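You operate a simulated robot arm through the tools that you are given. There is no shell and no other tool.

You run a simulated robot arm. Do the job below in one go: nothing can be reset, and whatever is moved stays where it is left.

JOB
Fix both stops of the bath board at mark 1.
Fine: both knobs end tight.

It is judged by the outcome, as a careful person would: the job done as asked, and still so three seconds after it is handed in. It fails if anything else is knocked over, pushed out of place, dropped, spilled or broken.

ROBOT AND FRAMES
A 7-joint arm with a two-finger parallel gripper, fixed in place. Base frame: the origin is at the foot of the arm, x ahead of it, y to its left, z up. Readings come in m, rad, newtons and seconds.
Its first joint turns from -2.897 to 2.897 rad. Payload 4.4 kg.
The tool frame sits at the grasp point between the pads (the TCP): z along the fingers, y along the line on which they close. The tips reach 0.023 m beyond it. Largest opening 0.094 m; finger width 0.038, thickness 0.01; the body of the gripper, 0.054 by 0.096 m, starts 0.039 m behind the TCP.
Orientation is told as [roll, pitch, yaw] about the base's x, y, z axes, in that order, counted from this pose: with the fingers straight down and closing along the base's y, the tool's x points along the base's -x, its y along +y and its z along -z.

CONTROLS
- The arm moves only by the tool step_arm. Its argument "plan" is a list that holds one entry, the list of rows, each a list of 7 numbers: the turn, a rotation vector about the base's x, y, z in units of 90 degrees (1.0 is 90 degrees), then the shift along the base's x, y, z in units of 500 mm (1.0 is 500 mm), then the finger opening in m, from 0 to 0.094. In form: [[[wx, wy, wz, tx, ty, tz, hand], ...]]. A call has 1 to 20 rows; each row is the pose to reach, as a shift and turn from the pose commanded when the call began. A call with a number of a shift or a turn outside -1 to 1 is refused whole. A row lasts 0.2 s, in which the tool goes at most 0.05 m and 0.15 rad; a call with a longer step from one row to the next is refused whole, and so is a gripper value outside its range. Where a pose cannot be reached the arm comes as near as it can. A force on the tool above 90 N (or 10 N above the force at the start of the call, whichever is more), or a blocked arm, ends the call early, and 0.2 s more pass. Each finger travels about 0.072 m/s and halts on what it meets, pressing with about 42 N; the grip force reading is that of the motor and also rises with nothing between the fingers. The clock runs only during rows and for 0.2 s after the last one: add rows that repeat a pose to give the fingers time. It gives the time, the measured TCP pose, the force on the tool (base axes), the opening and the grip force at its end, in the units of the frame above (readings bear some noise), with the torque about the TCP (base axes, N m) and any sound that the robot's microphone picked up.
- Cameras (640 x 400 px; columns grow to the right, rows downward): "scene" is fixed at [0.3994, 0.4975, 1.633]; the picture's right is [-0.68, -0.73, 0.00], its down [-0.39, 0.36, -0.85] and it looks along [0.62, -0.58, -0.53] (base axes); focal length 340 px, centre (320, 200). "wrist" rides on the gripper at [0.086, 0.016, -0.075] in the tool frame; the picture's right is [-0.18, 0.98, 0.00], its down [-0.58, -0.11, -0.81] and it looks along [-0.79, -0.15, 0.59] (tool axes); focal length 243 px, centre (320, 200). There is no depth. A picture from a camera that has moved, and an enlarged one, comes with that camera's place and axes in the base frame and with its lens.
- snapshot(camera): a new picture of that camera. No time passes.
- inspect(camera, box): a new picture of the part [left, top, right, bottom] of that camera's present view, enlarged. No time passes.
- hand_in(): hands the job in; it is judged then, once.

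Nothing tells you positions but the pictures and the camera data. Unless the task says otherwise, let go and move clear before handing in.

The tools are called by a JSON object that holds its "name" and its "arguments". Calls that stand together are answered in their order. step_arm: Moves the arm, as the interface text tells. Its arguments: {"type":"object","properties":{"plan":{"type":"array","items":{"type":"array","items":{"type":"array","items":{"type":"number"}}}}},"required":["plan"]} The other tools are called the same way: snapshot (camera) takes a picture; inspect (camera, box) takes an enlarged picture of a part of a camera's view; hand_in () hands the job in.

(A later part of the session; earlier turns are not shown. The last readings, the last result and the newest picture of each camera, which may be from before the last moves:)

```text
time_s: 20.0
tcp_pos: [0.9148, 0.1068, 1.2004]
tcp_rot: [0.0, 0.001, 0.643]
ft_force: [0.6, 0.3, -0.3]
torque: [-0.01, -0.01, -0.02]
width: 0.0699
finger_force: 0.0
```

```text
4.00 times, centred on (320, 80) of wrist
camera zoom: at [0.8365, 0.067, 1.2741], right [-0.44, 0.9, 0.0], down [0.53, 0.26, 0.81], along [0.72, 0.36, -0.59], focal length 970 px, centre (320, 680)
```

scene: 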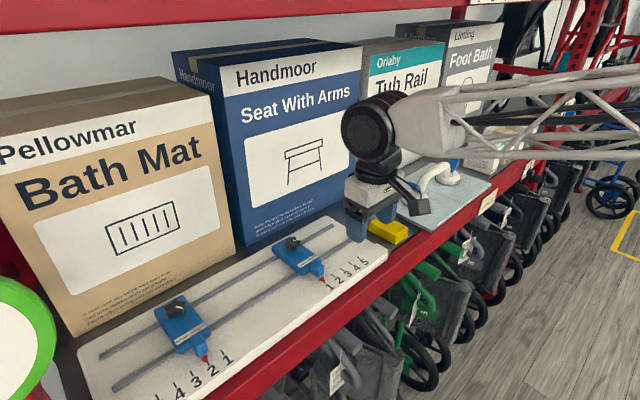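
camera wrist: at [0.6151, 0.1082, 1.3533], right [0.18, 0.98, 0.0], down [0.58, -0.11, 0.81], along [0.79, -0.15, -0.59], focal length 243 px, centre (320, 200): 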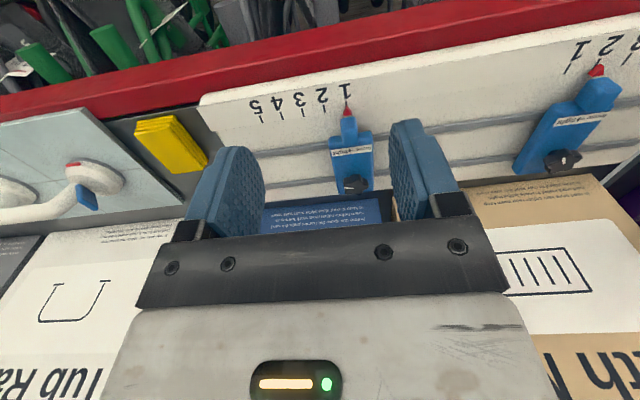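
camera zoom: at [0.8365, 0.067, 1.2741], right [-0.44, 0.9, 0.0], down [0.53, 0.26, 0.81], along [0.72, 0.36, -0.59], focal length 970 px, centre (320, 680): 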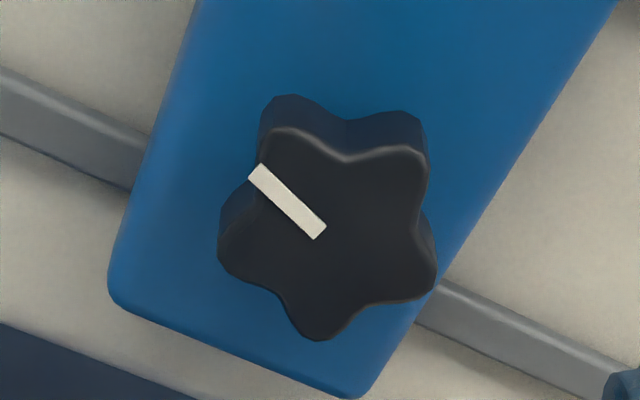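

Knob A's centre is at (0.916, 0.110) and the lobes match the 127° axis. I'll shift slightly, go down, and close.

{"name": "step_arm", "arguments": {"plan": [[[0, 0, 0, 0.0038, 0.0056, -0.05, 0.07], [0, 0, 0, 0.0038, 0.0056, -0.1, 0.07], [0, 0, 0, 0.0038, 0.0056, -0.14, 0.07], [0, 0, 0, 0.0038, 0.0056, -0.1634, 0.066], [0, 0, 0, 0.0038, 0.0056, -0.1634, 0.066], [0, 0, 0, 0.0038, 0.0056, -0.1634, 0.045], [0, 0, 0, 0.0038, 0.0056, -0.1634, 0.03], [0, 0, 0, 0.0038, 0.0056, -0.1634, 0.03], [0, 0, 0, 0.0038, 0.0056, -0.1634, 0.03]]]}}

{"name": "snapshot", "arguments": {"camera": "wrist"}}

```text
time_s: 22.0
tcp_pos: [0.9179, 0.1107, 1.1184]
tcp_rot: [-0.001, 0.0, 0.642]
ft_force: [-3.7, 0.0, -1.4]
torque: [0.34, -0.4, -0.02]
width: 0.0391
finger_force: 45.1
```

```text
taken
camera wrist: at [0.8396, 0.0711, 1.1917], right [-0.44, 0.9, 0.0], down [0.53, 0.26, 0.81], along [0.72, 0.36, -0.59], focal length 243 px, centre (320, 200)
```

wrist: 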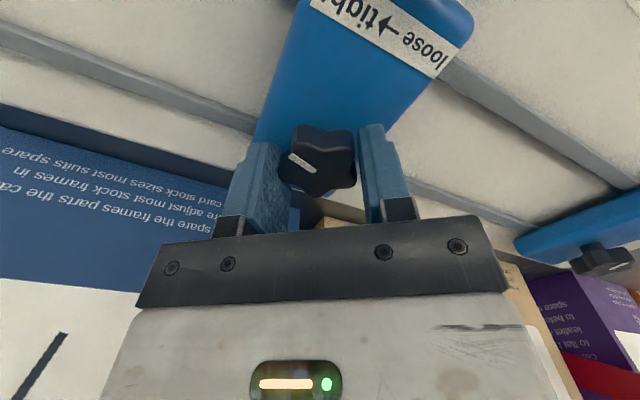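

The grip is good with low side loads. I'll turn clockwise about 32°, following the knob axis.

{"name": "step_arm", "arguments": {"plan": [[[0, 0, -0.07, -0.0004, -0.0002, 0, 0.03], [0, 0, -0.14, -0.0006, -0.0004, 0, 0.03], [0, 0, -0.21, -0.0009, -0.0005, 0, 0.03], [0, 0, -0.28, -0.0012, -0.0006, 0, 0.03], [0, 0, -0.35, -0.0014, -0.0006, 0, 0.03], [0, 0, -0.35, -0.0014, -0.0006, 0, 0.03]]]}}

{"name": "inspect", "arguments": {"camera": "scene", "box": [308, 265, 348, 290]}}

```text
time_s: 23.4
tcp_pos: [0.9175, 0.1108, 1.1174]
tcp_rot: [0.001, 0.0, 0.09]
ft_force: [35.5, -36.7, 4.9]
torque: [-0.36, -0.47, 0.04]
width: 0.0393
finger_force: 44.9
```

```text
16.00 times, centred on (328, 278) of scene
camera zoom: at [0.3994, 0.4975, 1.633], right [-0.68, -0.73, 0.0], down [-0.39, 0.36, -0.85], along [0.62, -0.58, -0.53], focal length 5432 px, centre (192, -1040)
```

zoom: 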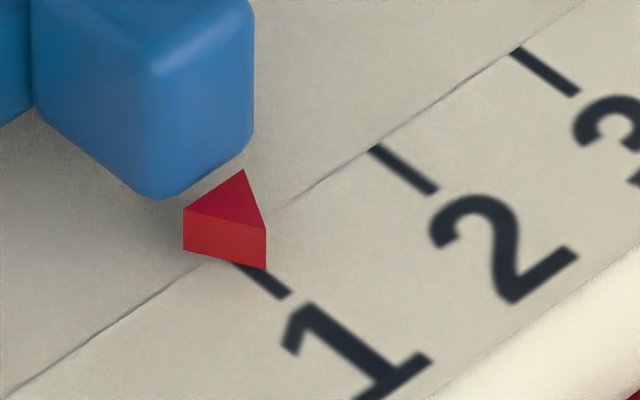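

The stop hasn't moved and stays on mark 1. I'll relieve the side load, then continue clockwise.

{"name": "step_arm", "arguments": {"plan": [[[0, 0, 0, 0.003, -0.0032, 0, 0.03], [0, 0, 0, 0.003, -0.0032, 0, 0.03]]]}}

{"name": "step_arm", "arguments": {"plan": [[[0, 0, -0.05, -0.0004, 0, 0, 0.03], [0, 0, -0.1, -0.0008, 0, 0, 0.03], [0, 0, -0.1, -0.0008, 0, 0, 0.03]]]}}

{"name": "snapshot", "arguments": {"camera": "wrist"}}

{"name": "inspect", "arguments": {"camera": "scene", "box": [308, 265, 348, 290]}}

```text
time_s: 24.0
tcp_pos: [0.9164, 0.1107, 1.1169]
tcp_rot: [0.0, 0.0, 0.096]
ft_force: [-20.7, -17.5, 16.4]
torque: [-0.49, 0.53, -0.01]
width: 0.0392
finger_force: 45.2
```

```text
time_s: 24.8
tcp_pos: [0.9179, 0.1101, 1.1184]
tcp_rot: [-0.001, 0.0, -0.064]
ft_force: [-11.4, -5.7, 17.2]
torque: [0.04, 1.05, -0.01]
width: 0.0392
finger_force: 44.7
```

```text
taken
camera wrist: at [0.8329, 0.1309, 1.1915], right [0.25, 0.97, 0.0], down [0.57, -0.15, 0.81], along [0.78, -0.2, -0.59], focal length 243 px, centre (320, 200)
```

wrist: 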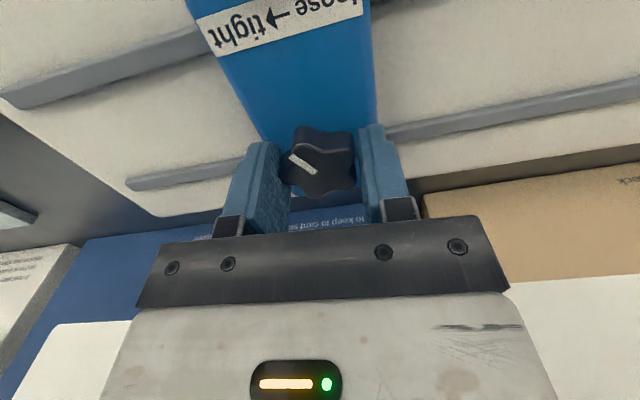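

```text
16.00 times, centred on (328, 278) of scene
camera zoom: at [0.3994, 0.4975, 1.633], right [-0.68, -0.73, 0.0], down [-0.39, 0.36, -0.85], along [0.62, -0.58, -0.53], focal length 5432 px, centre (192, -1040)
```

zoom: 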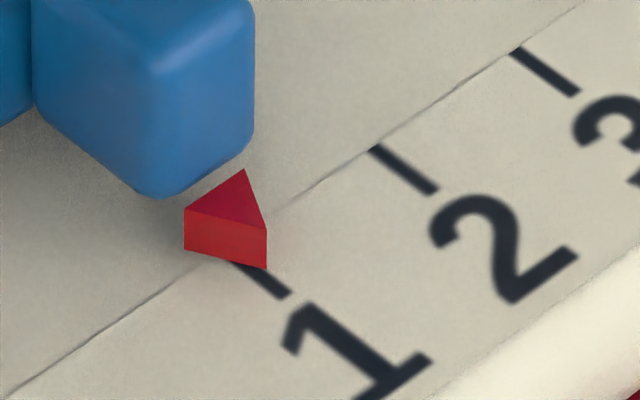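

About 40° back so far, with no torque yet. I'll continue clockwise in small steps, looking for the firm stop.

{"name": "step_arm", "arguments": {"plan": [[[0, 0, -0.04, -0.0014, 0, 0, 0.03], [0, 0, -0.08, -0.0018, 0, 0, 0.03], [0, 0, -0.08, -0.0018, 0, 0, 0.03]]]}}

{"name": "step_arm", "arguments": {"plan": [[[0, 0, -0.04, -0.0004, 0, 0, 0.03], [0, 0, -0.08, -0.0008, 0, 0, 0.03], [0, 0, -0.08, -0.0008, 0, 0, 0.03]]]}}

{"name": "inspect", "arguments": {"camera": "wrist", "box": [240, 100, 420, 220]}}

{"name": "inspect", "arguments": {"camera": "scene", "box": [240, 210, 340, 270]}}

```text
time_s: 25.6
tcp_pos: [0.9169, 0.1101, 1.1155]
tcp_rot: [0.0, 0.003, -0.19]
ft_force: [-3.8, 2.0, -1.1]
torque: [0.25, -0.46, 0.59]
width: 0.0396
finger_force: 45.2
```

```text
time_s: 26.4
tcp_pos: [0.918, 0.1097, 1.1149]
tcp_rot: [0.0, 0.0, -0.316]
ft_force: [-2.2, 6.1, -9.3]
torque: [0.37, -0.16, 0.41]
width: 0.0398
finger_force: 44.6
```

```text
3.33 times, centred on (330, 160) of wrist
camera zoom: at [0.8403, 0.1509, 1.1903], right [0.48, 0.88, 0.0], down [0.52, -0.28, 0.81], along [0.71, -0.39, -0.59], focal length 809 px, centre (287, 333)
```

zoom: 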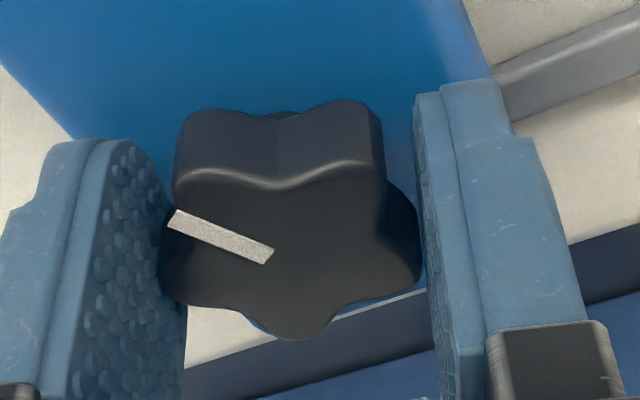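

```text
6.40 times, centred on (290, 240) of scene
camera zoom: at [0.3994, 0.4975, 1.633], right [-0.68, -0.73, 0.0], down [-0.39, 0.36, -0.85], along [0.62, -0.58, -0.53], focal length 2173 px, centre (512, -56)
```

zoom: 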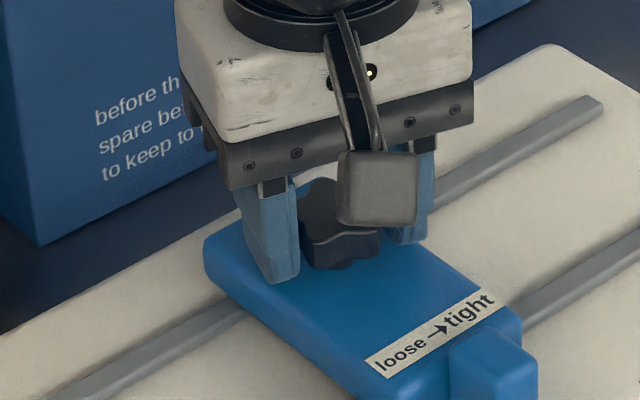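

The torque rose to about 0.5 N·m and the knob stopped following, so it's at its firm tight stop. I'll release, rise and check.

{"name": "step_arm", "arguments": {"plan": [[[0, 0, 0, 0, 0, 0, 0.05], [0, 0, 0, 0, 0, 0, 0.07], [0, 0, 0, 0, 0, 0, 0.07], [0, 0, 0, 0, 0, 0.03, 0.07], [0, 0, 0, 0, 0, 0.1, 0.07], [0, 0, 0, 0, 0, 0.18, 0.07]]]}}

{"name": "step_arm", "arguments": {"plan": [[[0, 0, 0.05, -0.06, -0.005, 0.04, 0.07], [0, 0, 0.1, -0.14, -0.01, 0.06, 0.07], [0, 0, 0.15, -0.22, -0.015, 0.08, 0.07], [0, 0, 0.2, -0.3, -0.02, 0.1, 0.07], [0, 0, 0.2, -0.38, -0.03, 0.12, 0.07], [0, 0, 0.2, -0.43, -0.035, 0.14, 0.07], [0, 0, 0.2, -0.43, -0.035, 0.14, 0.07]]]}}

{"name": "inspect", "arguments": {"camera": "wrist", "box": [315, 75, 379, 125]}}

{"name": "inspect", "arguments": {"camera": "wrist", "box": [320, 155, 390, 200]}}

{"name": "inspect", "arguments": {"camera": "scene", "box": [240, 210, 340, 270]}}

```text
time_s: 27.8
tcp_pos: [0.9192, 0.1059, 1.2049]
tcp_rot: [0.0, 0.001, -0.316]
ft_force: [0.3, -0.7, 0.0]
torque: [-0.01, 0.01, -0.01]
width: 0.0699
finger_force: 0.0
```

```text
time_s: 29.4
tcp_pos: [0.7015, 0.0909, 1.279]
tcp_rot: [-0.001, -0.001, -0.001]
ft_force: [-0.9, -0.8, 0.4]
torque: [0.02, 0.01, -0.03]
width: 0.0702
finger_force: 0.0
```

```text
8.00 times, centred on (347, 100) of wrist
camera zoom: at [0.6156, 0.1066, 1.3527], right [0.18, 0.98, 0.0], down [0.58, -0.11, 0.81], along [0.79, -0.15, -0.59], focal length 1941 px, centre (104, 1000)
```

zoom: 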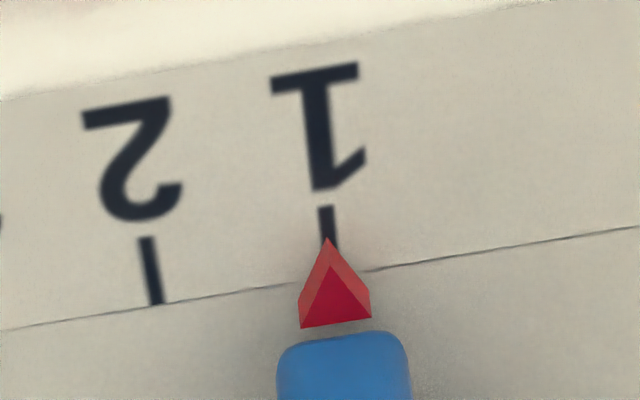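

```text
8.89 times, centred on (355, 178) of wrist
camera zoom: at [0.6156, 0.1066, 1.3527], right [0.18, 0.98, 0.0], down [0.58, -0.11, 0.81], along [0.79, -0.15, -0.59], focal length 2157 px, centre (9, 400)
```

zoom: 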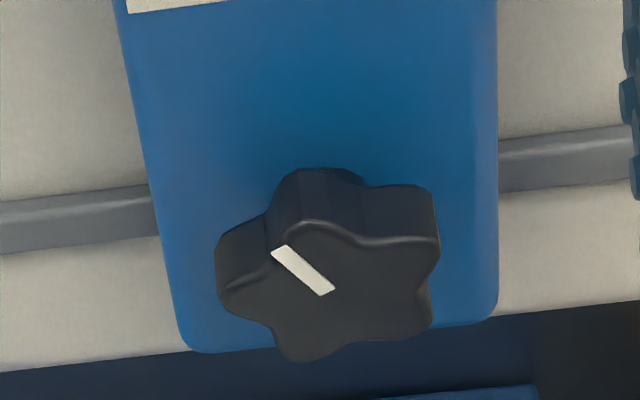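

```text
6.40 times, centred on (290, 240) of scene
camera zoom: at [0.3994, 0.4975, 1.633], right [-0.68, -0.73, 0.0], down [-0.39, 0.36, -0.85], along [0.62, -0.58, -0.53], focal length 2173 px, centre (512, -56)
```

zoom: 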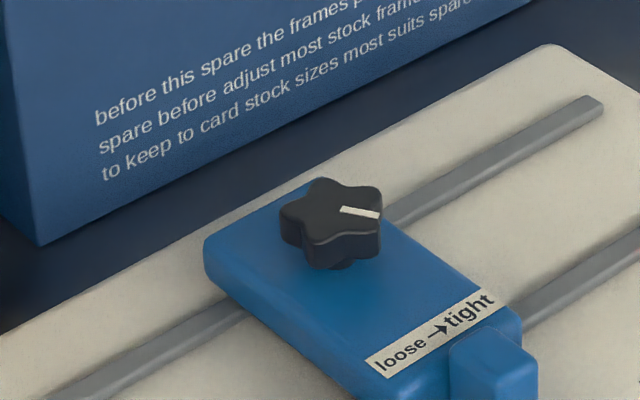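

Stop A is still exactly on mark 1, and its marker is back at about its starting angle. I'll measure the marker closely to be sure it's fully tight.

{"name": "inspect", "arguments": {"camera": "scene", "box": [279, 232, 311, 252]}}

{"name": "inspect", "arguments": {"camera": "scene", "box": [160, 295, 192, 315]}}

{"name": "inspect", "arguments": {"camera": "wrist", "box": [340, 165, 372, 185]}}

{"name": "snapshot", "arguments": {"camera": "wrist"}}

```text
16.00 times, centred on (295, 242) of scene
camera zoom: at [0.3994, 0.4975, 1.633], right [-0.68, -0.73, 0.0], down [-0.39, 0.36, -0.85], along [0.62, -0.58, -0.53], focal length 5432 px, centre (720, -472)
```

zoom: 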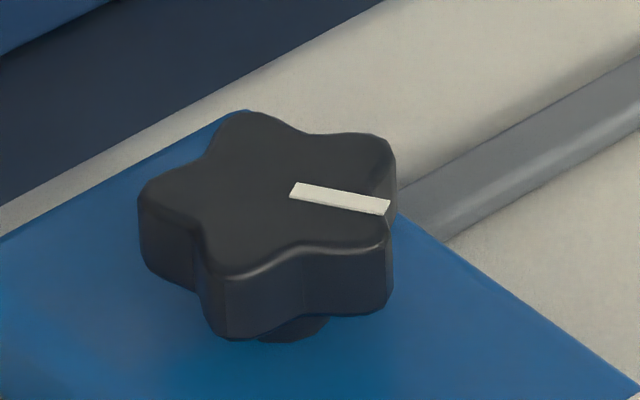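

```text
16.00 times, centred on (176, 305) of scene
camera zoom: at [0.3994, 0.4975, 1.633], right [-0.68, -0.73, 0.0], down [-0.39, 0.36, -0.85], along [0.62, -0.58, -0.53], focal length 5432 px, centre (2624, -1480)
```

zoom: 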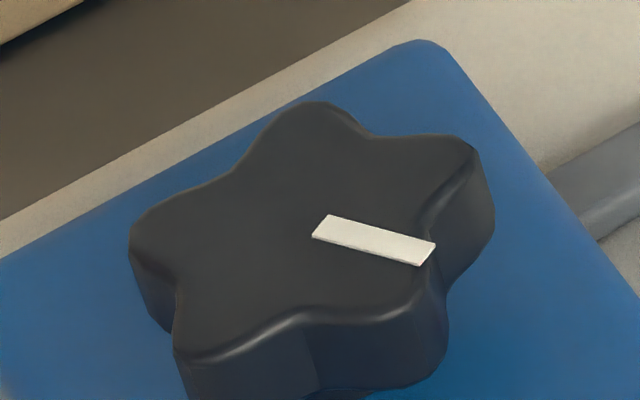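

```text
16.00 times, centred on (356, 175) of wrist
camera zoom: at [0.6156, 0.1066, 1.3527], right [0.18, 0.98, 0.0], down [0.58, -0.11, 0.81], along [0.79, -0.15, -0.59], focal length 3882 px, centre (-256, 600)
```

zoom: 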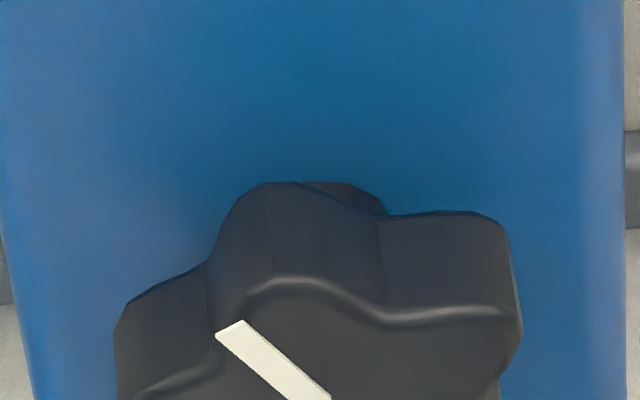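

```text
taken
camera wrist: at [0.6156, 0.1066, 1.3527], right [0.18, 0.98, 0.0], down [0.58, -0.11, 0.81], along [0.79, -0.15, -0.59], focal length 243 px, centre (320, 200)
```

wrist: 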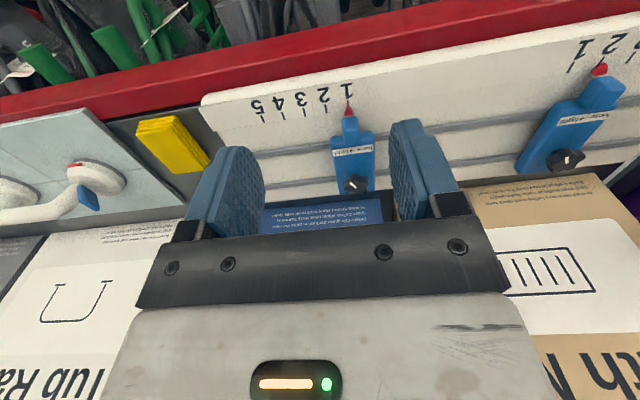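

A's marker is at about 211°, matching untouched B (about 210.6°), so A is tight at mark 1. Next I'll move high over to B to measure it. B is near the reach limit, so I expect to grip it with the tool tilted outward.

{"name": "step_arm", "arguments": {"plan": [[[0, 0, 0, 0.02, 0.08, 0.01, 0.07], [0, 0, 0, 0.05, 0.16, 0.02, 0.07], [0, 0, 0, 0.09, 0.24, 0.02, 0.07], [0, 0, 0, 0.13, 0.32, 0.02, 0.07], [0, 0, 0, 0.16, 0.4, 0.01, 0.07], [0, 0, 0, 0.18, 0.48, 0, 0.07], [0, 0, 0, 0.18, 0.5, 0, 0.07], [0, 0, 0, 0.18, 0.5, 0, 0.07]]]}}

{"name": "snapshot", "arguments": {"camera": "wrist"}}

{"name": "snapshot", "arguments": {"camera": "scene"}}

```text
time_s: 31.2
tcp_pos: [0.7911, 0.3433, 1.2748]
tcp_rot: [-0.001, 0.0, -0.001]
ft_force: [0.8, 0.2, -0.2]
torque: [0.0, 0.02, 0.01]
width: 0.0699
finger_force: 0.0
```

```text
taken
camera wrist: at [0.706, 0.3585, 1.3488], right [0.19, 0.98, 0.0], down [0.58, -0.11, 0.81], along [0.79, -0.15, -0.59], focal length 243 px, centre (320, 200)
```

wrist: 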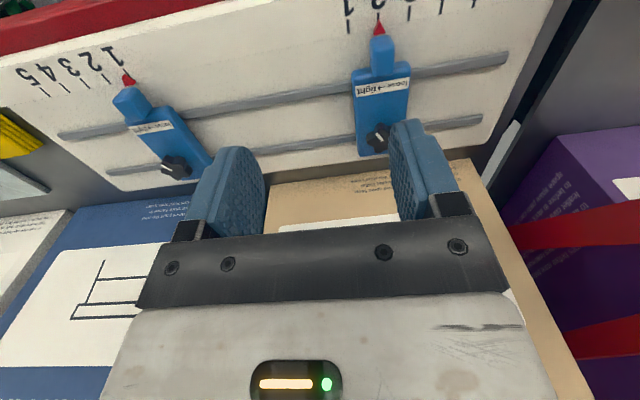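

```text
taken
```

scene: 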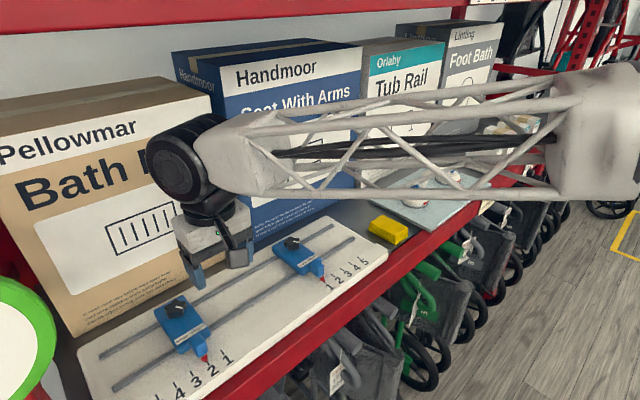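

{"name": "inspect", "arguments": {"camera": "wrist", "box": [350, 110, 406, 145]}}

{"name": "inspect", "arguments": {"camera": "wrist", "box": [330, 0, 490, 100]}}

{"name": "inspect", "arguments": {"camera": "wrist", "box": [345, 10, 409, 50]}}

```text
11.43 times, centred on (378, 128) of wrist
camera zoom: at [0.706, 0.3585, 1.3488], right [0.19, 0.98, 0.0], down [0.58, -0.11, 0.81], along [0.79, -0.15, -0.59], focal length 2773 px, centre (-343, 1029)
```

zoom: 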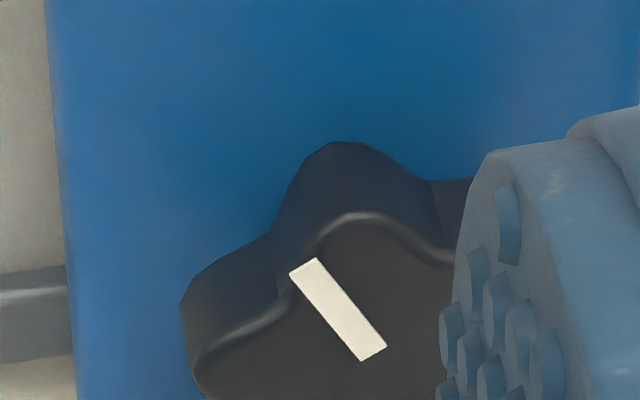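

```text
4.00 times, centred on (410, 50) of wrist
camera zoom: at [0.706, 0.3585, 1.3488], right [0.19, 0.98, 0.0], down [0.58, -0.11, 0.81], along [0.79, -0.15, -0.59], focal length 970 px, centre (-40, 800)
```

zoom: 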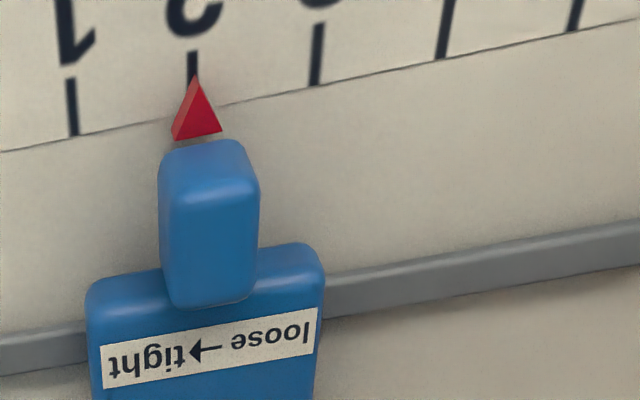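

```text
10.00 times, centred on (377, 30) of wrist
camera zoom: at [0.706, 0.3585, 1.3488], right [0.19, 0.98, 0.0], down [0.58, -0.11, 0.81], along [0.79, -0.15, -0.59], focal length 2426 px, centre (-250, 1900)
```

zoom: 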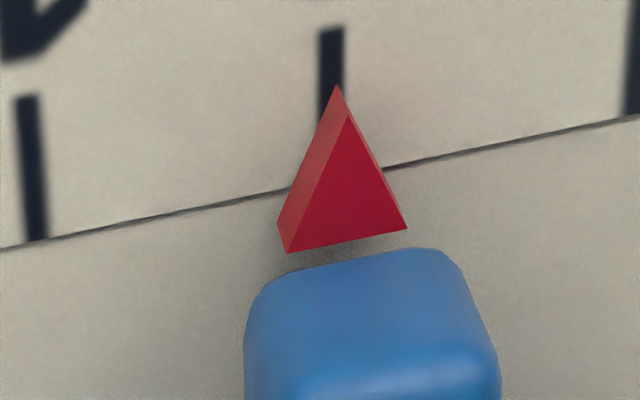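

B's pointer is on mark 2 and its knob is at about (0.917, 0.400), roughly 1.0 m out. I'll tilt the tool about 17° outward around its closing axis, so the pads stay vertical, move above the knob, and look.

{"name": "step_arm", "arguments": {"plan": [[[0, -0.06, 0, 0.05, 0.025, 0, 0.07], [0, -0.12, 0, 0.1, 0.05, -0.02, 0.07], [0, -0.19, 0, 0.15, 0.075, -0.05, 0.07], [0, -0.191, 0, 0.2, 0.095, -0.09, 0.07], [0, -0.191, 0, 0.2396, 0.1126, -0.12, 0.07], [0, -0.191, 0, 0.2396, 0.1126, -0.12, 0.07]]]}}

{"name": "step_arm", "arguments": {"plan": [[[0, 0, -0.04, 0, 0, 0, 0.07], [0, 0, -0.0777, 0, 0, 0, 0.07], [0, 0, -0.0777, 0, 0, 0, 0.07]]]}}

{"name": "snapshot", "arguments": {"camera": "wrist"}}

{"name": "snapshot", "arguments": {"camera": "scene"}}

```text
time_s: 32.6
tcp_pos: [0.9122, 0.3968, 1.217]
tcp_rot: [0.0, -0.301, -0.002]
ft_force: [0.0, 0.0, 0.4]
torque: [0.03, 0.0, 0.01]
width: 0.0701
finger_force: 0.0
```

```text
time_s: 33.4
tcp_pos: [0.912, 0.3987, 1.2165]
tcp_rot: [0.0, -0.301, -0.124]
ft_force: [-0.6, 0.6, 0.9]
torque: [0.04, -0.01, -0.02]
width: 0.0698
finger_force: 0.0
```

```text
taken
camera wrist: at [0.8103, 0.4261, 1.2612], right [0.3, 0.95, 0.05], down [0.3, -0.15, 0.94], along [0.91, -0.26, -0.33], focal length 243 px, centre (320, 200)
```

wrist: 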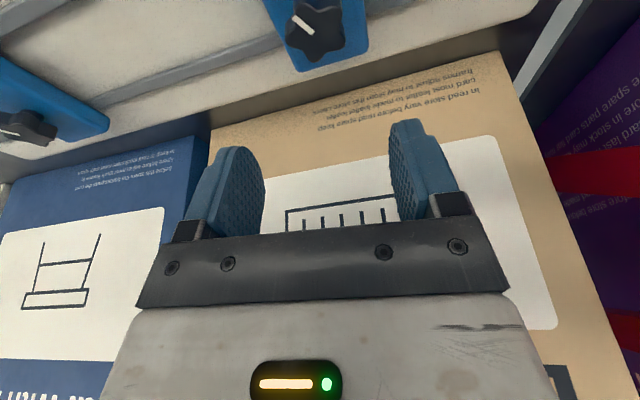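

```text
taken
```

scene: 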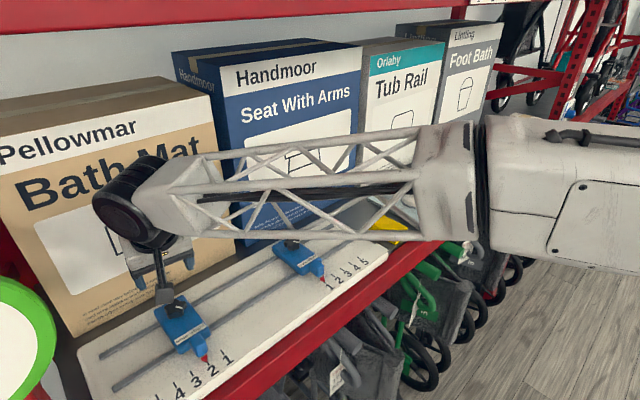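

{"name": "inspect", "arguments": {"camera": "wrist", "box": [260, 0, 388, 80]}}

{"name": "inspect", "arguments": {"camera": "scene", "box": [80, 200, 240, 320]}}

```text
5.00 times, centred on (324, 40) of wrist
camera zoom: at [0.8103, 0.4261, 1.2612], right [0.3, 0.95, 0.05], down [0.3, -0.15, 0.94], along [0.91, -0.26, -0.33], focal length 1213 px, centre (300, 1000)
```

zoom: 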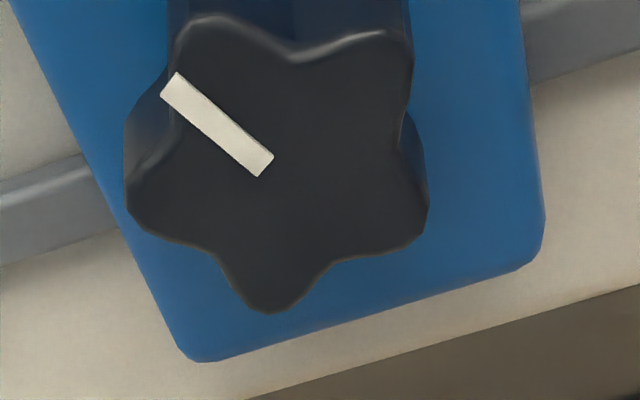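

```text
3.33 times, centred on (160, 260) of scene
camera zoom: at [0.3994, 0.4975, 1.633], right [-0.68, -0.73, 0.0], down [-0.39, 0.36, -0.85], along [0.62, -0.58, -0.53], focal length 1132 px, centre (853, 0)
```

zoom: 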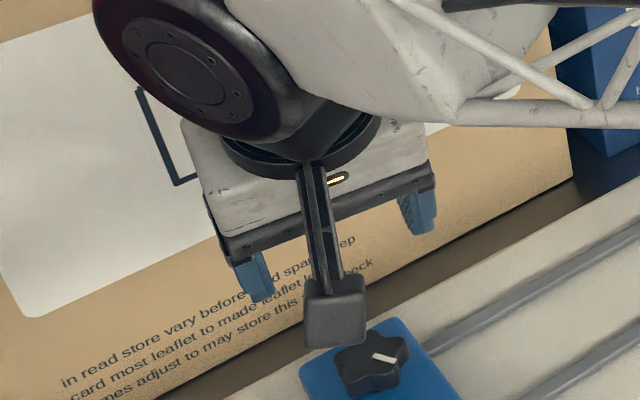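

Knob B's centre is at (0.916, 0.400), with lobes matching closing axis 84°. I'll descend beside it and check before closing.

{"name": "step_arm", "arguments": {"plan": [[[0, 0, 0, -0.002, 0.0038, -0.05, 0.07], [0, 0, 0, -0.002, 0.0038, -0.1, 0.07], [0, 0, 0, -0.002, 0.0038, -0.14, 0.07], [0, 0, 0, -0.002, 0.0038, -0.17, 0.07], [0, 0, 0, -0.002, 0.0038, -0.184, 0.066], [0, 0, 0, -0.002, 0.0038, -0.191, 0.066], [0, 0, 0, -0.002, 0.0038, -0.191, 0.066]]]}}

{"name": "snapshot", "arguments": {"camera": "wrist"}}

{"name": "inspect", "arguments": {"camera": "scene", "box": [100, 240, 260, 340]}}

```text
time_s: 35.0
tcp_pos: [0.9112, 0.4014, 1.1211]
tcp_rot: [0.0, -0.302, -0.126]
ft_force: [-1.3, -0.2, 0.0]
torque: [0.02, 0.02, 0.01]
width: 0.0659
finger_force: 0.1
```

```text
taken
camera wrist: at [0.81, 0.4285, 1.1667], right [0.3, 0.95, 0.05], down [0.3, -0.15, 0.94], along [0.91, -0.26, -0.33], focal length 243 px, centre (320, 200)
```

wrist: 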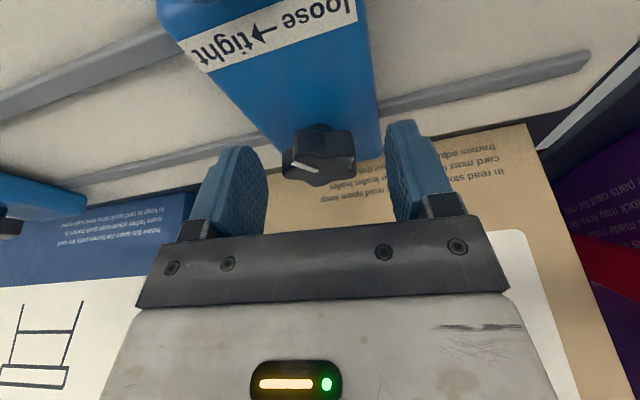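

```text
4.00 times, centred on (180, 290) of scene
camera zoom: at [0.3994, 0.4975, 1.633], right [-0.68, -0.73, 0.0], down [-0.39, 0.36, -0.85], along [0.62, -0.58, -0.53], focal length 1358 px, centre (880, -160)
```

zoom: 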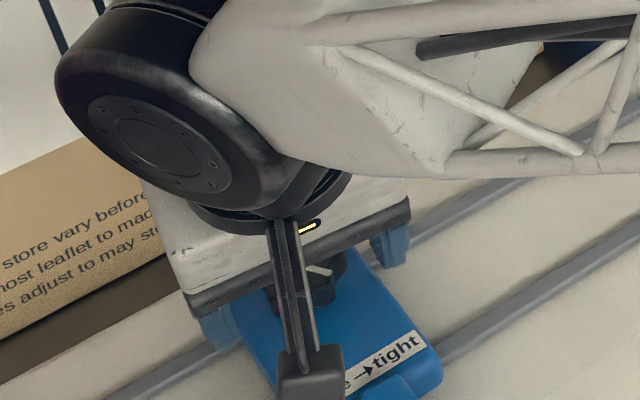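

The knob is centred between the fingers. Closing now.

{"name": "step_arm", "arguments": {"plan": [[[0, 0, 0, 0, 0, 0, 0.045], [0, 0, 0, 0, 0, 0, 0.03], [0, 0, 0, 0, 0, 0, 0.03], [0, 0, 0, 0, 0, 0, 0.03]]]}}

{"name": "inspect", "arguments": {"camera": "wrist", "box": [220, 90, 430, 220]}}

```text
time_s: 36.0
tcp_pos: [0.9123, 0.4001, 1.1204]
tcp_rot: [-0.001, -0.301, -0.123]
ft_force: [1.5, 2.8, -0.3]
torque: [0.07, -0.28, 0.09]
width: 0.0391
finger_force: 44.8
```

```text
3.05 times, centred on (325, 155) of wrist
camera zoom: at [0.81, 0.4285, 1.1667], right [0.3, 0.95, 0.05], down [0.3, -0.15, 0.94], along [0.91, -0.26, -0.33], focal length 739 px, centre (305, 337)
```

zoom: 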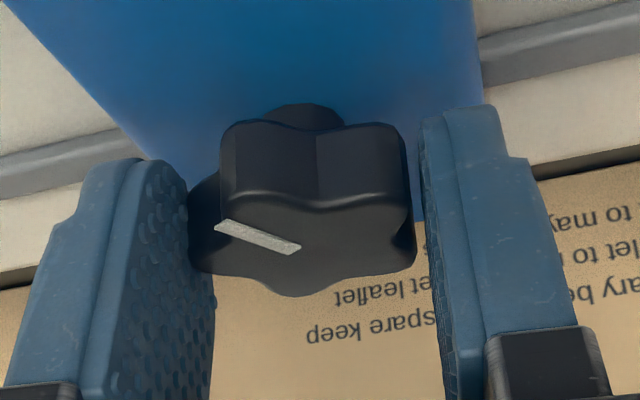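

Gripped well (0.039 m, 45 N). I'll turn counterclockwise 22° about the knob axis to loosen.

{"name": "step_arm", "arguments": {"plan": [[[0, 0, 0.061, 0.0001, -0.0009, 0, 0.03], [0, 0, 0.122, 0.0002, -0.0018, 0, 0.03], [0, 0, 0.183, 0.0006, -0.0026, 0, 0.03], [0, 0, 0.2444, 0.001, -0.0034, 0, 0.03], [0, 0, 0.2444, 0.001, -0.0034, 0, 0.03]]]}}

{"name": "inspect", "arguments": {"camera": "wrist", "box": [220, 90, 430, 220]}}

{"name": "snapshot", "arguments": {"camera": "scene"}}

```text
time_s: 37.2
tcp_pos: [0.9112, 0.3984, 1.1199]
tcp_rot: [0.0, -0.303, 0.261]
ft_force: [-5.5, -11.5, 7.8]
torque: [-0.66, 0.78, -0.07]
width: 0.0392
finger_force: 45.3
```

```text
3.05 times, centred on (325, 155) of wrist
camera zoom: at [0.8066, 0.3861, 1.1667], right [-0.08, 0.99, 0.05], down [0.33, -0.02, 0.94], along [0.94, 0.1, -0.33], focal length 739 px, centre (305, 337)
```

zoom: 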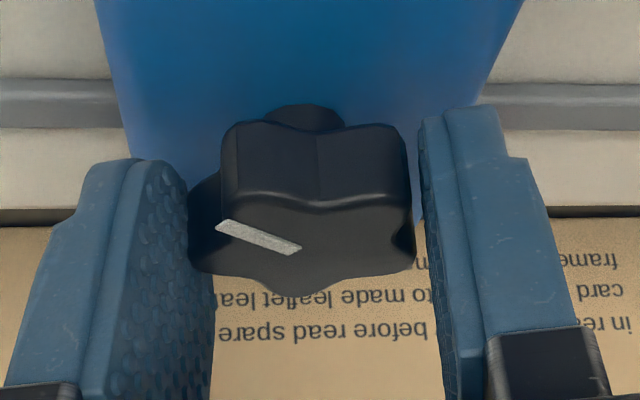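

```text
taken
```

scene: 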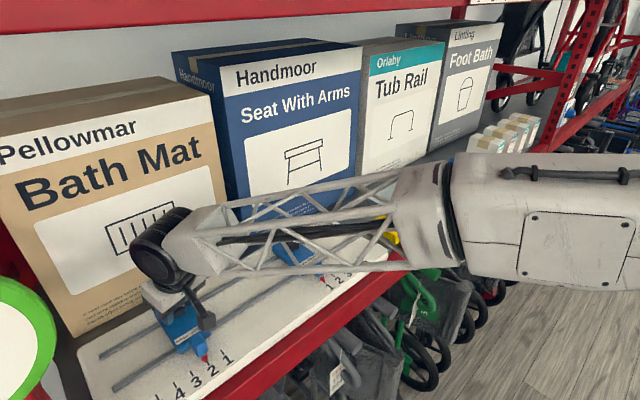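

The knob follows cleanly with small forces. I'll continue to about 44°.

{"name": "step_arm", "arguments": {"plan": [[[0, 0, 0.061, 0.0004, -0.0013, 0, 0.03], [0, 0, 0.122, 0.0008, -0.0024, 0, 0.03], [0, 0, 0.183, 0.0014, -0.0032, 0, 0.03], [0, 0, 0.2444, 0.002, -0.004, 0, 0.03], [0, 0, 0.2444, 0.002, -0.004, 0, 0.03]]]}}

{"name": "inspect", "arguments": {"camera": "wrist", "box": [220, 90, 430, 220]}}

{"name": "inspect", "arguments": {"camera": "scene", "box": [190, 340, 254, 380]}}

```text
time_s: 38.4
tcp_pos: [0.9126, 0.3952, 1.1213]
tcp_rot: [0.002, -0.298, 0.646]
ft_force: [3.0, -0.4, -2.7]
torque: [-0.06, -0.26, 0.04]
width: 0.0393
finger_force: 45.0
```

```text
3.05 times, centred on (325, 155) of wrist
camera zoom: at [0.8196, 0.3447, 1.1668], right [-0.45, 0.89, 0.05], down [0.32, 0.1, 0.94], along [0.83, 0.44, -0.33], focal length 739 px, centre (305, 337)
```

zoom: 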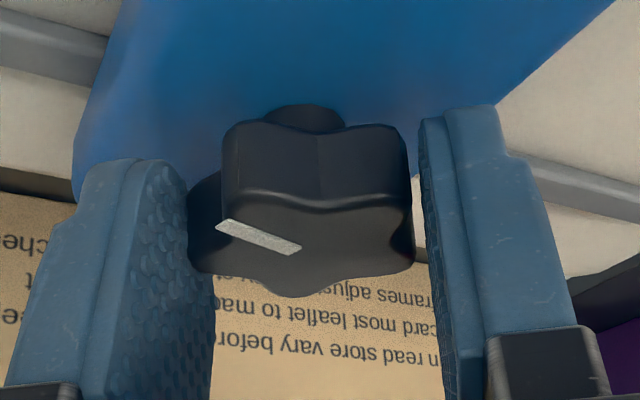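

```text
10.00 times, centred on (222, 360) of scene
camera zoom: at [0.3994, 0.4975, 1.633], right [-0.68, -0.73, 0.0], down [-0.39, 0.36, -0.85], along [0.62, -0.58, -0.53], focal length 3395 px, centre (1300, -1400)
```

zoom: 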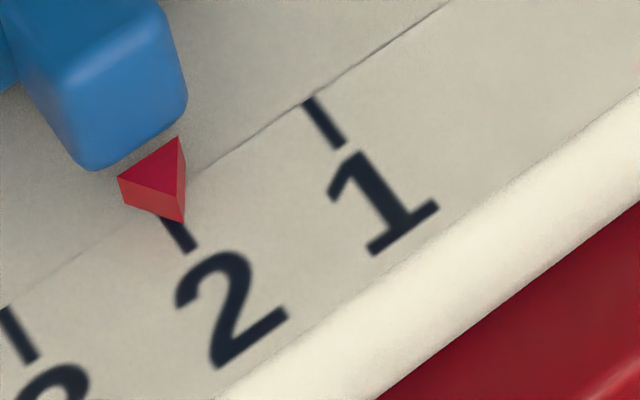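

Turned 44° and the stop is still on mark 2. I'll slide it −y by about 27 mm.

{"name": "step_arm", "arguments": {"plan": [[[0, 0, 0, 0, -0.006, 0, 0.03], [0, 0, 0, 0, -0.012, 0, 0.03], [0, 0, 0, 0, -0.018, 0, 0.03], [0, 0, 0, 0, -0.024, 0, 0.03], [0, 0, 0, 0, -0.03, 0, 0.03], [0, 0, 0, 0, -0.03, 0, 0.03]]]}}

{"name": "inspect", "arguments": {"camera": "scene", "box": [190, 340, 254, 380]}}

```text
time_s: 39.8
tcp_pos: [0.913, 0.3819, 1.1206]
tcp_rot: [0.001, -0.3, 0.644]
ft_force: [-11.6, 1.3, -1.2]
torque: [0.01, 0.32, 0.05]
width: 0.0393
finger_force: 44.4
```

```text
10.00 times, centred on (222, 360) of scene
camera zoom: at [0.3994, 0.4975, 1.633], right [-0.68, -0.73, 0.0], down [-0.39, 0.36, -0.85], along [0.62, -0.58, -0.53], focal length 3395 px, centre (1300, -1400)
```

zoom: 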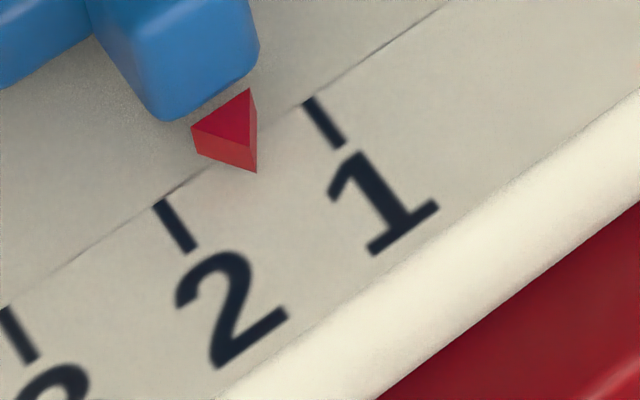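

It slides freely, with the pointer halfway between 2 and 1. I'll go 13 mm more.

{"name": "step_arm", "arguments": {"plan": [[[0, 0, 0, -0.0008, -0.006, 0, 0.03], [0, 0, 0, -0.0008, -0.012, 0, 0.03], [0, 0, 0, -0.0008, -0.018, 0, 0.03], [0, 0, 0, -0.0008, -0.024, 0, 0.03], [0, 0, 0, -0.0008, -0.026, 0, 0.03], [0, 0, 0, -0.0008, -0.026, 0, 0.03]]]}}

{"name": "inspect", "arguments": {"camera": "scene", "box": [206, 338, 246, 363]}}

{"name": "inspect", "arguments": {"camera": "scene", "box": [190, 340, 254, 380]}}

```text
time_s: 41.2
tcp_pos: [0.9118, 0.3673, 1.1212]
tcp_rot: [-0.001, -0.299, 0.643]
ft_force: [24.7, -0.2, -2.8]
torque: [0.51, -0.96, -0.08]
width: 0.0391
finger_force: 45.3
```

```text
16.00 times, centred on (226, 350) of scene
camera zoom: at [0.3994, 0.4975, 1.633], right [-0.68, -0.73, 0.0], down [-0.39, 0.36, -0.85], along [0.62, -0.58, -0.53], focal length 5432 px, centre (1824, -2208)
```

zoom: 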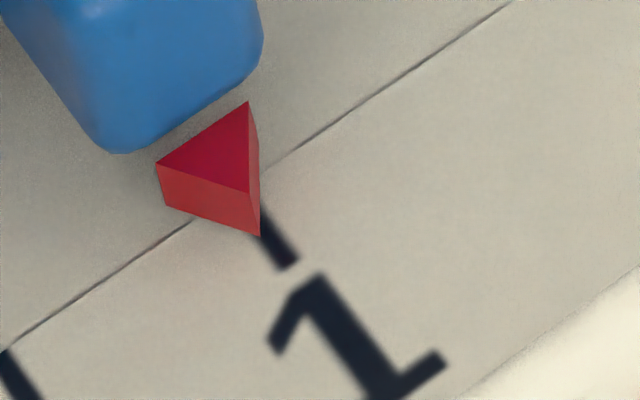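

```text
10.00 times, centred on (222, 360) of scene
camera zoom: at [0.3994, 0.4975, 1.633], right [-0.68, -0.73, 0.0], down [-0.39, 0.36, -0.85], along [0.62, -0.58, -0.53], focal length 3395 px, centre (1300, -1400)
```

zoom: 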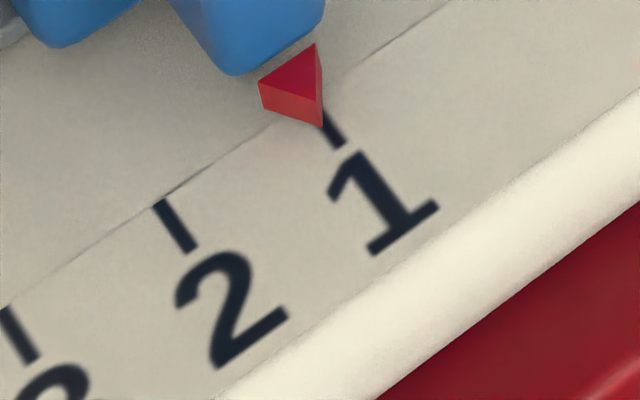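

About 2.1 mm remain to mark 1. I'll make a fine move with x load relief.

{"name": "step_arm", "arguments": {"plan": [[[0, 0, 0, 0.0022, -0.002, 0, 0.03], [0, 0, 0, 0.0022, -0.0042, 0, 0.03], [0, 0, 0, 0.0022, -0.0042, 0, 0.03]]]}}

{"name": "inspect", "arguments": {"camera": "scene", "box": [190, 340, 254, 380]}}

{"name": "inspect", "arguments": {"camera": "wrist", "box": [220, 90, 430, 220]}}

```text
time_s: 42.0
tcp_pos: [0.9117, 0.3668, 1.1215]
tcp_rot: [0.001, -0.299, 0.645]
ft_force: [-19.9, 3.7, 4.1]
torque: [0.1, 0.65, 0.11]
width: 0.0389
finger_force: 44.9
```

```text
10.00 times, centred on (222, 360) of scene
camera zoom: at [0.3994, 0.4975, 1.633], right [-0.68, -0.73, 0.0], down [-0.39, 0.36, -0.85], along [0.62, -0.58, -0.53], focal length 3395 px, centre (1300, -1400)
```

zoom: 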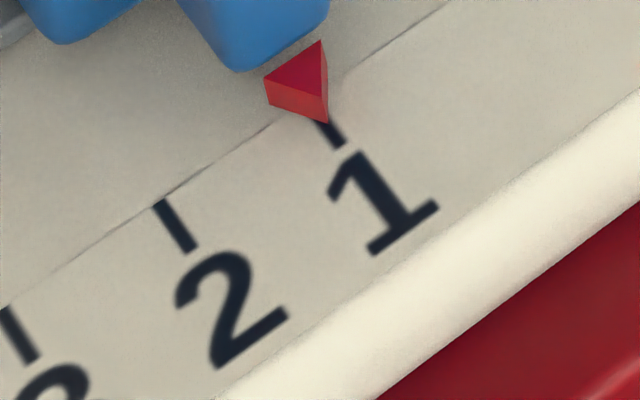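

```text
3.05 times, centred on (325, 155) of wrist
camera zoom: at [0.8195, 0.3157, 1.1668], right [-0.45, 0.89, 0.06], down [0.32, 0.1, 0.94], along [0.83, 0.44, -0.33], focal length 739 px, centre (305, 337)
```

zoom: 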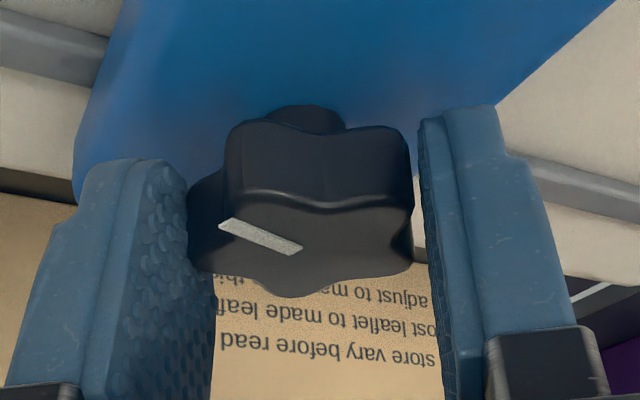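

About 1 mm remains. One more small nudge.

{"name": "step_arm", "arguments": {"plan": [[[0, 0, 0, -0.0008, -0.0012, 0, 0.03], [0, 0, 0, -0.0008, -0.002, 0, 0.03], [0, 0, 0, -0.0008, -0.002, 0, 0.03]]]}}

{"name": "inspect", "arguments": {"camera": "scene", "box": [190, 340, 254, 380]}}

{"name": "inspect", "arguments": {"camera": "wrist", "box": [220, 90, 430, 220]}}

```text
time_s: 42.8
tcp_pos: [0.912, 0.3664, 1.1216]
tcp_rot: [0.002, -0.3, 0.647]
ft_force: [11.3, 33.0, -1.1]
torque: [0.81, -0.64, 0.11]
width: 0.039
finger_force: 45.2
```

```text
10.00 times, centred on (222, 360) of scene
camera zoom: at [0.3994, 0.4975, 1.633], right [-0.68, -0.73, 0.0], down [-0.39, 0.36, -0.85], along [0.62, -0.58, -0.53], focal length 3395 px, centre (1300, -1400)
```

zoom: 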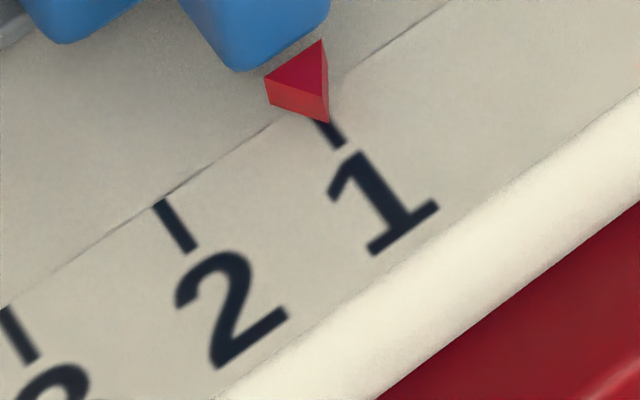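

```text
3.05 times, centred on (325, 155) of wrist
camera zoom: at [0.8193, 0.3155, 1.1665], right [-0.45, 0.89, 0.05], down [0.32, 0.1, 0.94], along [0.83, 0.44, -0.33], focal length 739 px, centre (305, 337)
```

zoom: 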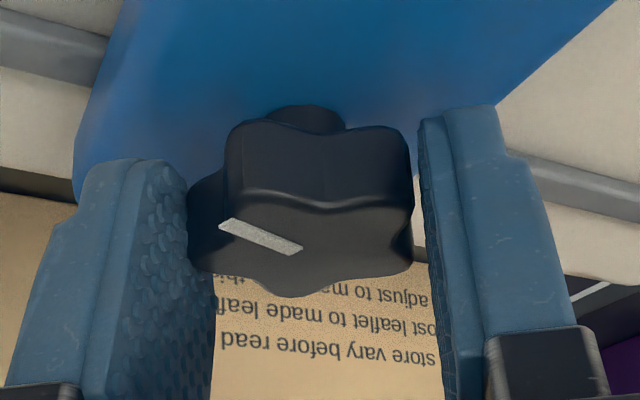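

It has met the same firm end that stop A met exactly at mark 1. I'll take off the side load and turn clockwise 22° about the knob axis.

{"name": "step_arm", "arguments": {"plan": [[[0, 0, 0, 0.001, 0.0024, 0, 0.03], [0, 0, -0.061, 0.0004, 0.0031, 0, 0.03], [0, 0, -0.122, -0.0002, 0.0038, 0, 0.03], [0, 0, -0.183, -0.0006, 0.0046, 0, 0.03], [0, 0, -0.2444, -0.001, 0.0054, 0, 0.03], [0, 0, -0.2444, -0.001, 0.0054, 0, 0.03]]]}}

{"name": "inspect", "arguments": {"camera": "scene", "box": [190, 340, 254, 380]}}

```text
time_s: 44.2
tcp_pos: [0.9115, 0.3689, 1.1217]
tcp_rot: [-0.001, -0.301, 0.261]
ft_force: [-29.3, 22.7, 11.9]
torque: [0.45, 0.92, 0.16]
width: 0.0387
finger_force: 44.3
```

```text
10.00 times, centred on (222, 360) of scene
camera zoom: at [0.3994, 0.4975, 1.633], right [-0.68, -0.73, 0.0], down [-0.39, 0.36, -0.85], along [0.62, -0.58, -0.53], focal length 3395 px, centre (1300, -1400)
```

zoom: 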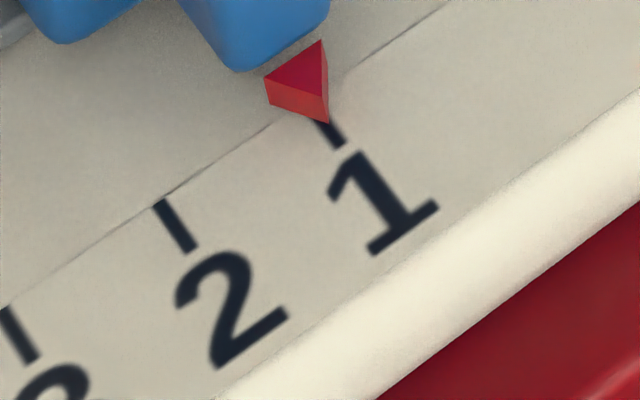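

Position is holding. I'll continue clockwise with load relief.

{"name": "step_arm", "arguments": {"plan": [[[0, 0, 0, -0.0024, 0.0014, 0, 0.03], [0, 0, -0.061, -0.0028, 0.0024, 0, 0.03], [0, 0, -0.122, -0.0032, 0.0034, 0, 0.03], [0, 0, -0.183, -0.0034, 0.0042, 0, 0.03], [0, 0, -0.2444, -0.0036, 0.005, 0, 0.03], [0, 0, -0.2444, -0.0036, 0.005, 0, 0.03]]]}}

{"name": "inspect", "arguments": {"camera": "scene", "box": [190, 340, 254, 380]}}

{"name": "inspect", "arguments": {"camera": "wrist", "box": [220, 90, 430, 220]}}

```text
time_s: 45.6
tcp_pos: [0.9114, 0.3704, 1.1216]
tcp_rot: [-0.002, -0.301, -0.124]
ft_force: [-2.1, 19.3, 10.0]
torque: [0.01, -0.06, 0.78]
width: 0.0392
finger_force: 45.0
```

```text
10.00 times, centred on (222, 360) of scene
camera zoom: at [0.3994, 0.4975, 1.633], right [-0.68, -0.73, 0.0], down [-0.39, 0.36, -0.85], along [0.62, -0.58, -0.53], focal length 3395 px, centre (1300, -1400)
```

zoom: 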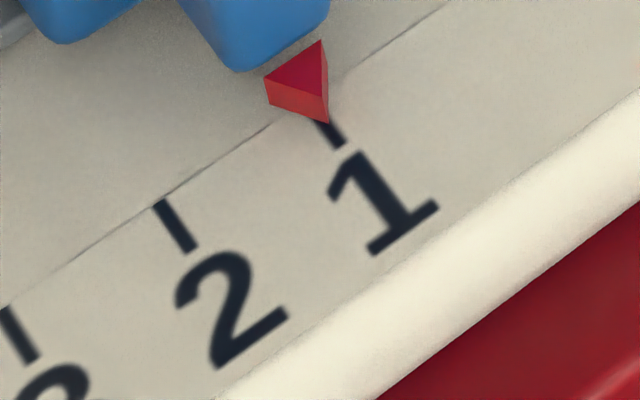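

```text
3.05 times, centred on (325, 155) of wrist
camera zoom: at [0.8088, 0.3989, 1.1666], right [0.3, 0.95, 0.05], down [0.3, -0.15, 0.94], along [0.91, -0.26, -0.33], focal length 739 px, centre (305, 337)
```

zoom: 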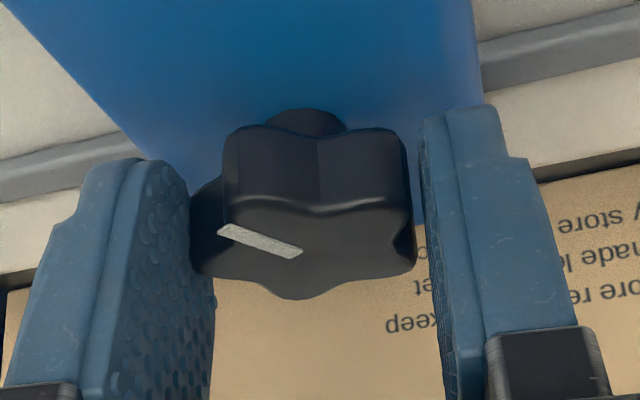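

The torque is up to 0.78 N·m at the original angle, which is the tight stop. I'll snug it a little more, then release and retreat.

{"name": "step_arm", "arguments": {"plan": [[[0, 0, -0.02, 0, 0.001, 0, 0.03], [0, 0, -0.035, 0, 0.001, 0, 0.03], [0, 0, -0.035, 0, 0.001, 0, 0.03]]]}}

```text
time_s: 46.4
tcp_pos: [0.9102, 0.3704, 1.121]
tcp_rot: [0.0, -0.3, -0.178]
ft_force: [-2.2, 11.3, 8.4]
torque: [0.09, -0.37, 0.73]
width: 0.0395
finger_force: 45.2
```

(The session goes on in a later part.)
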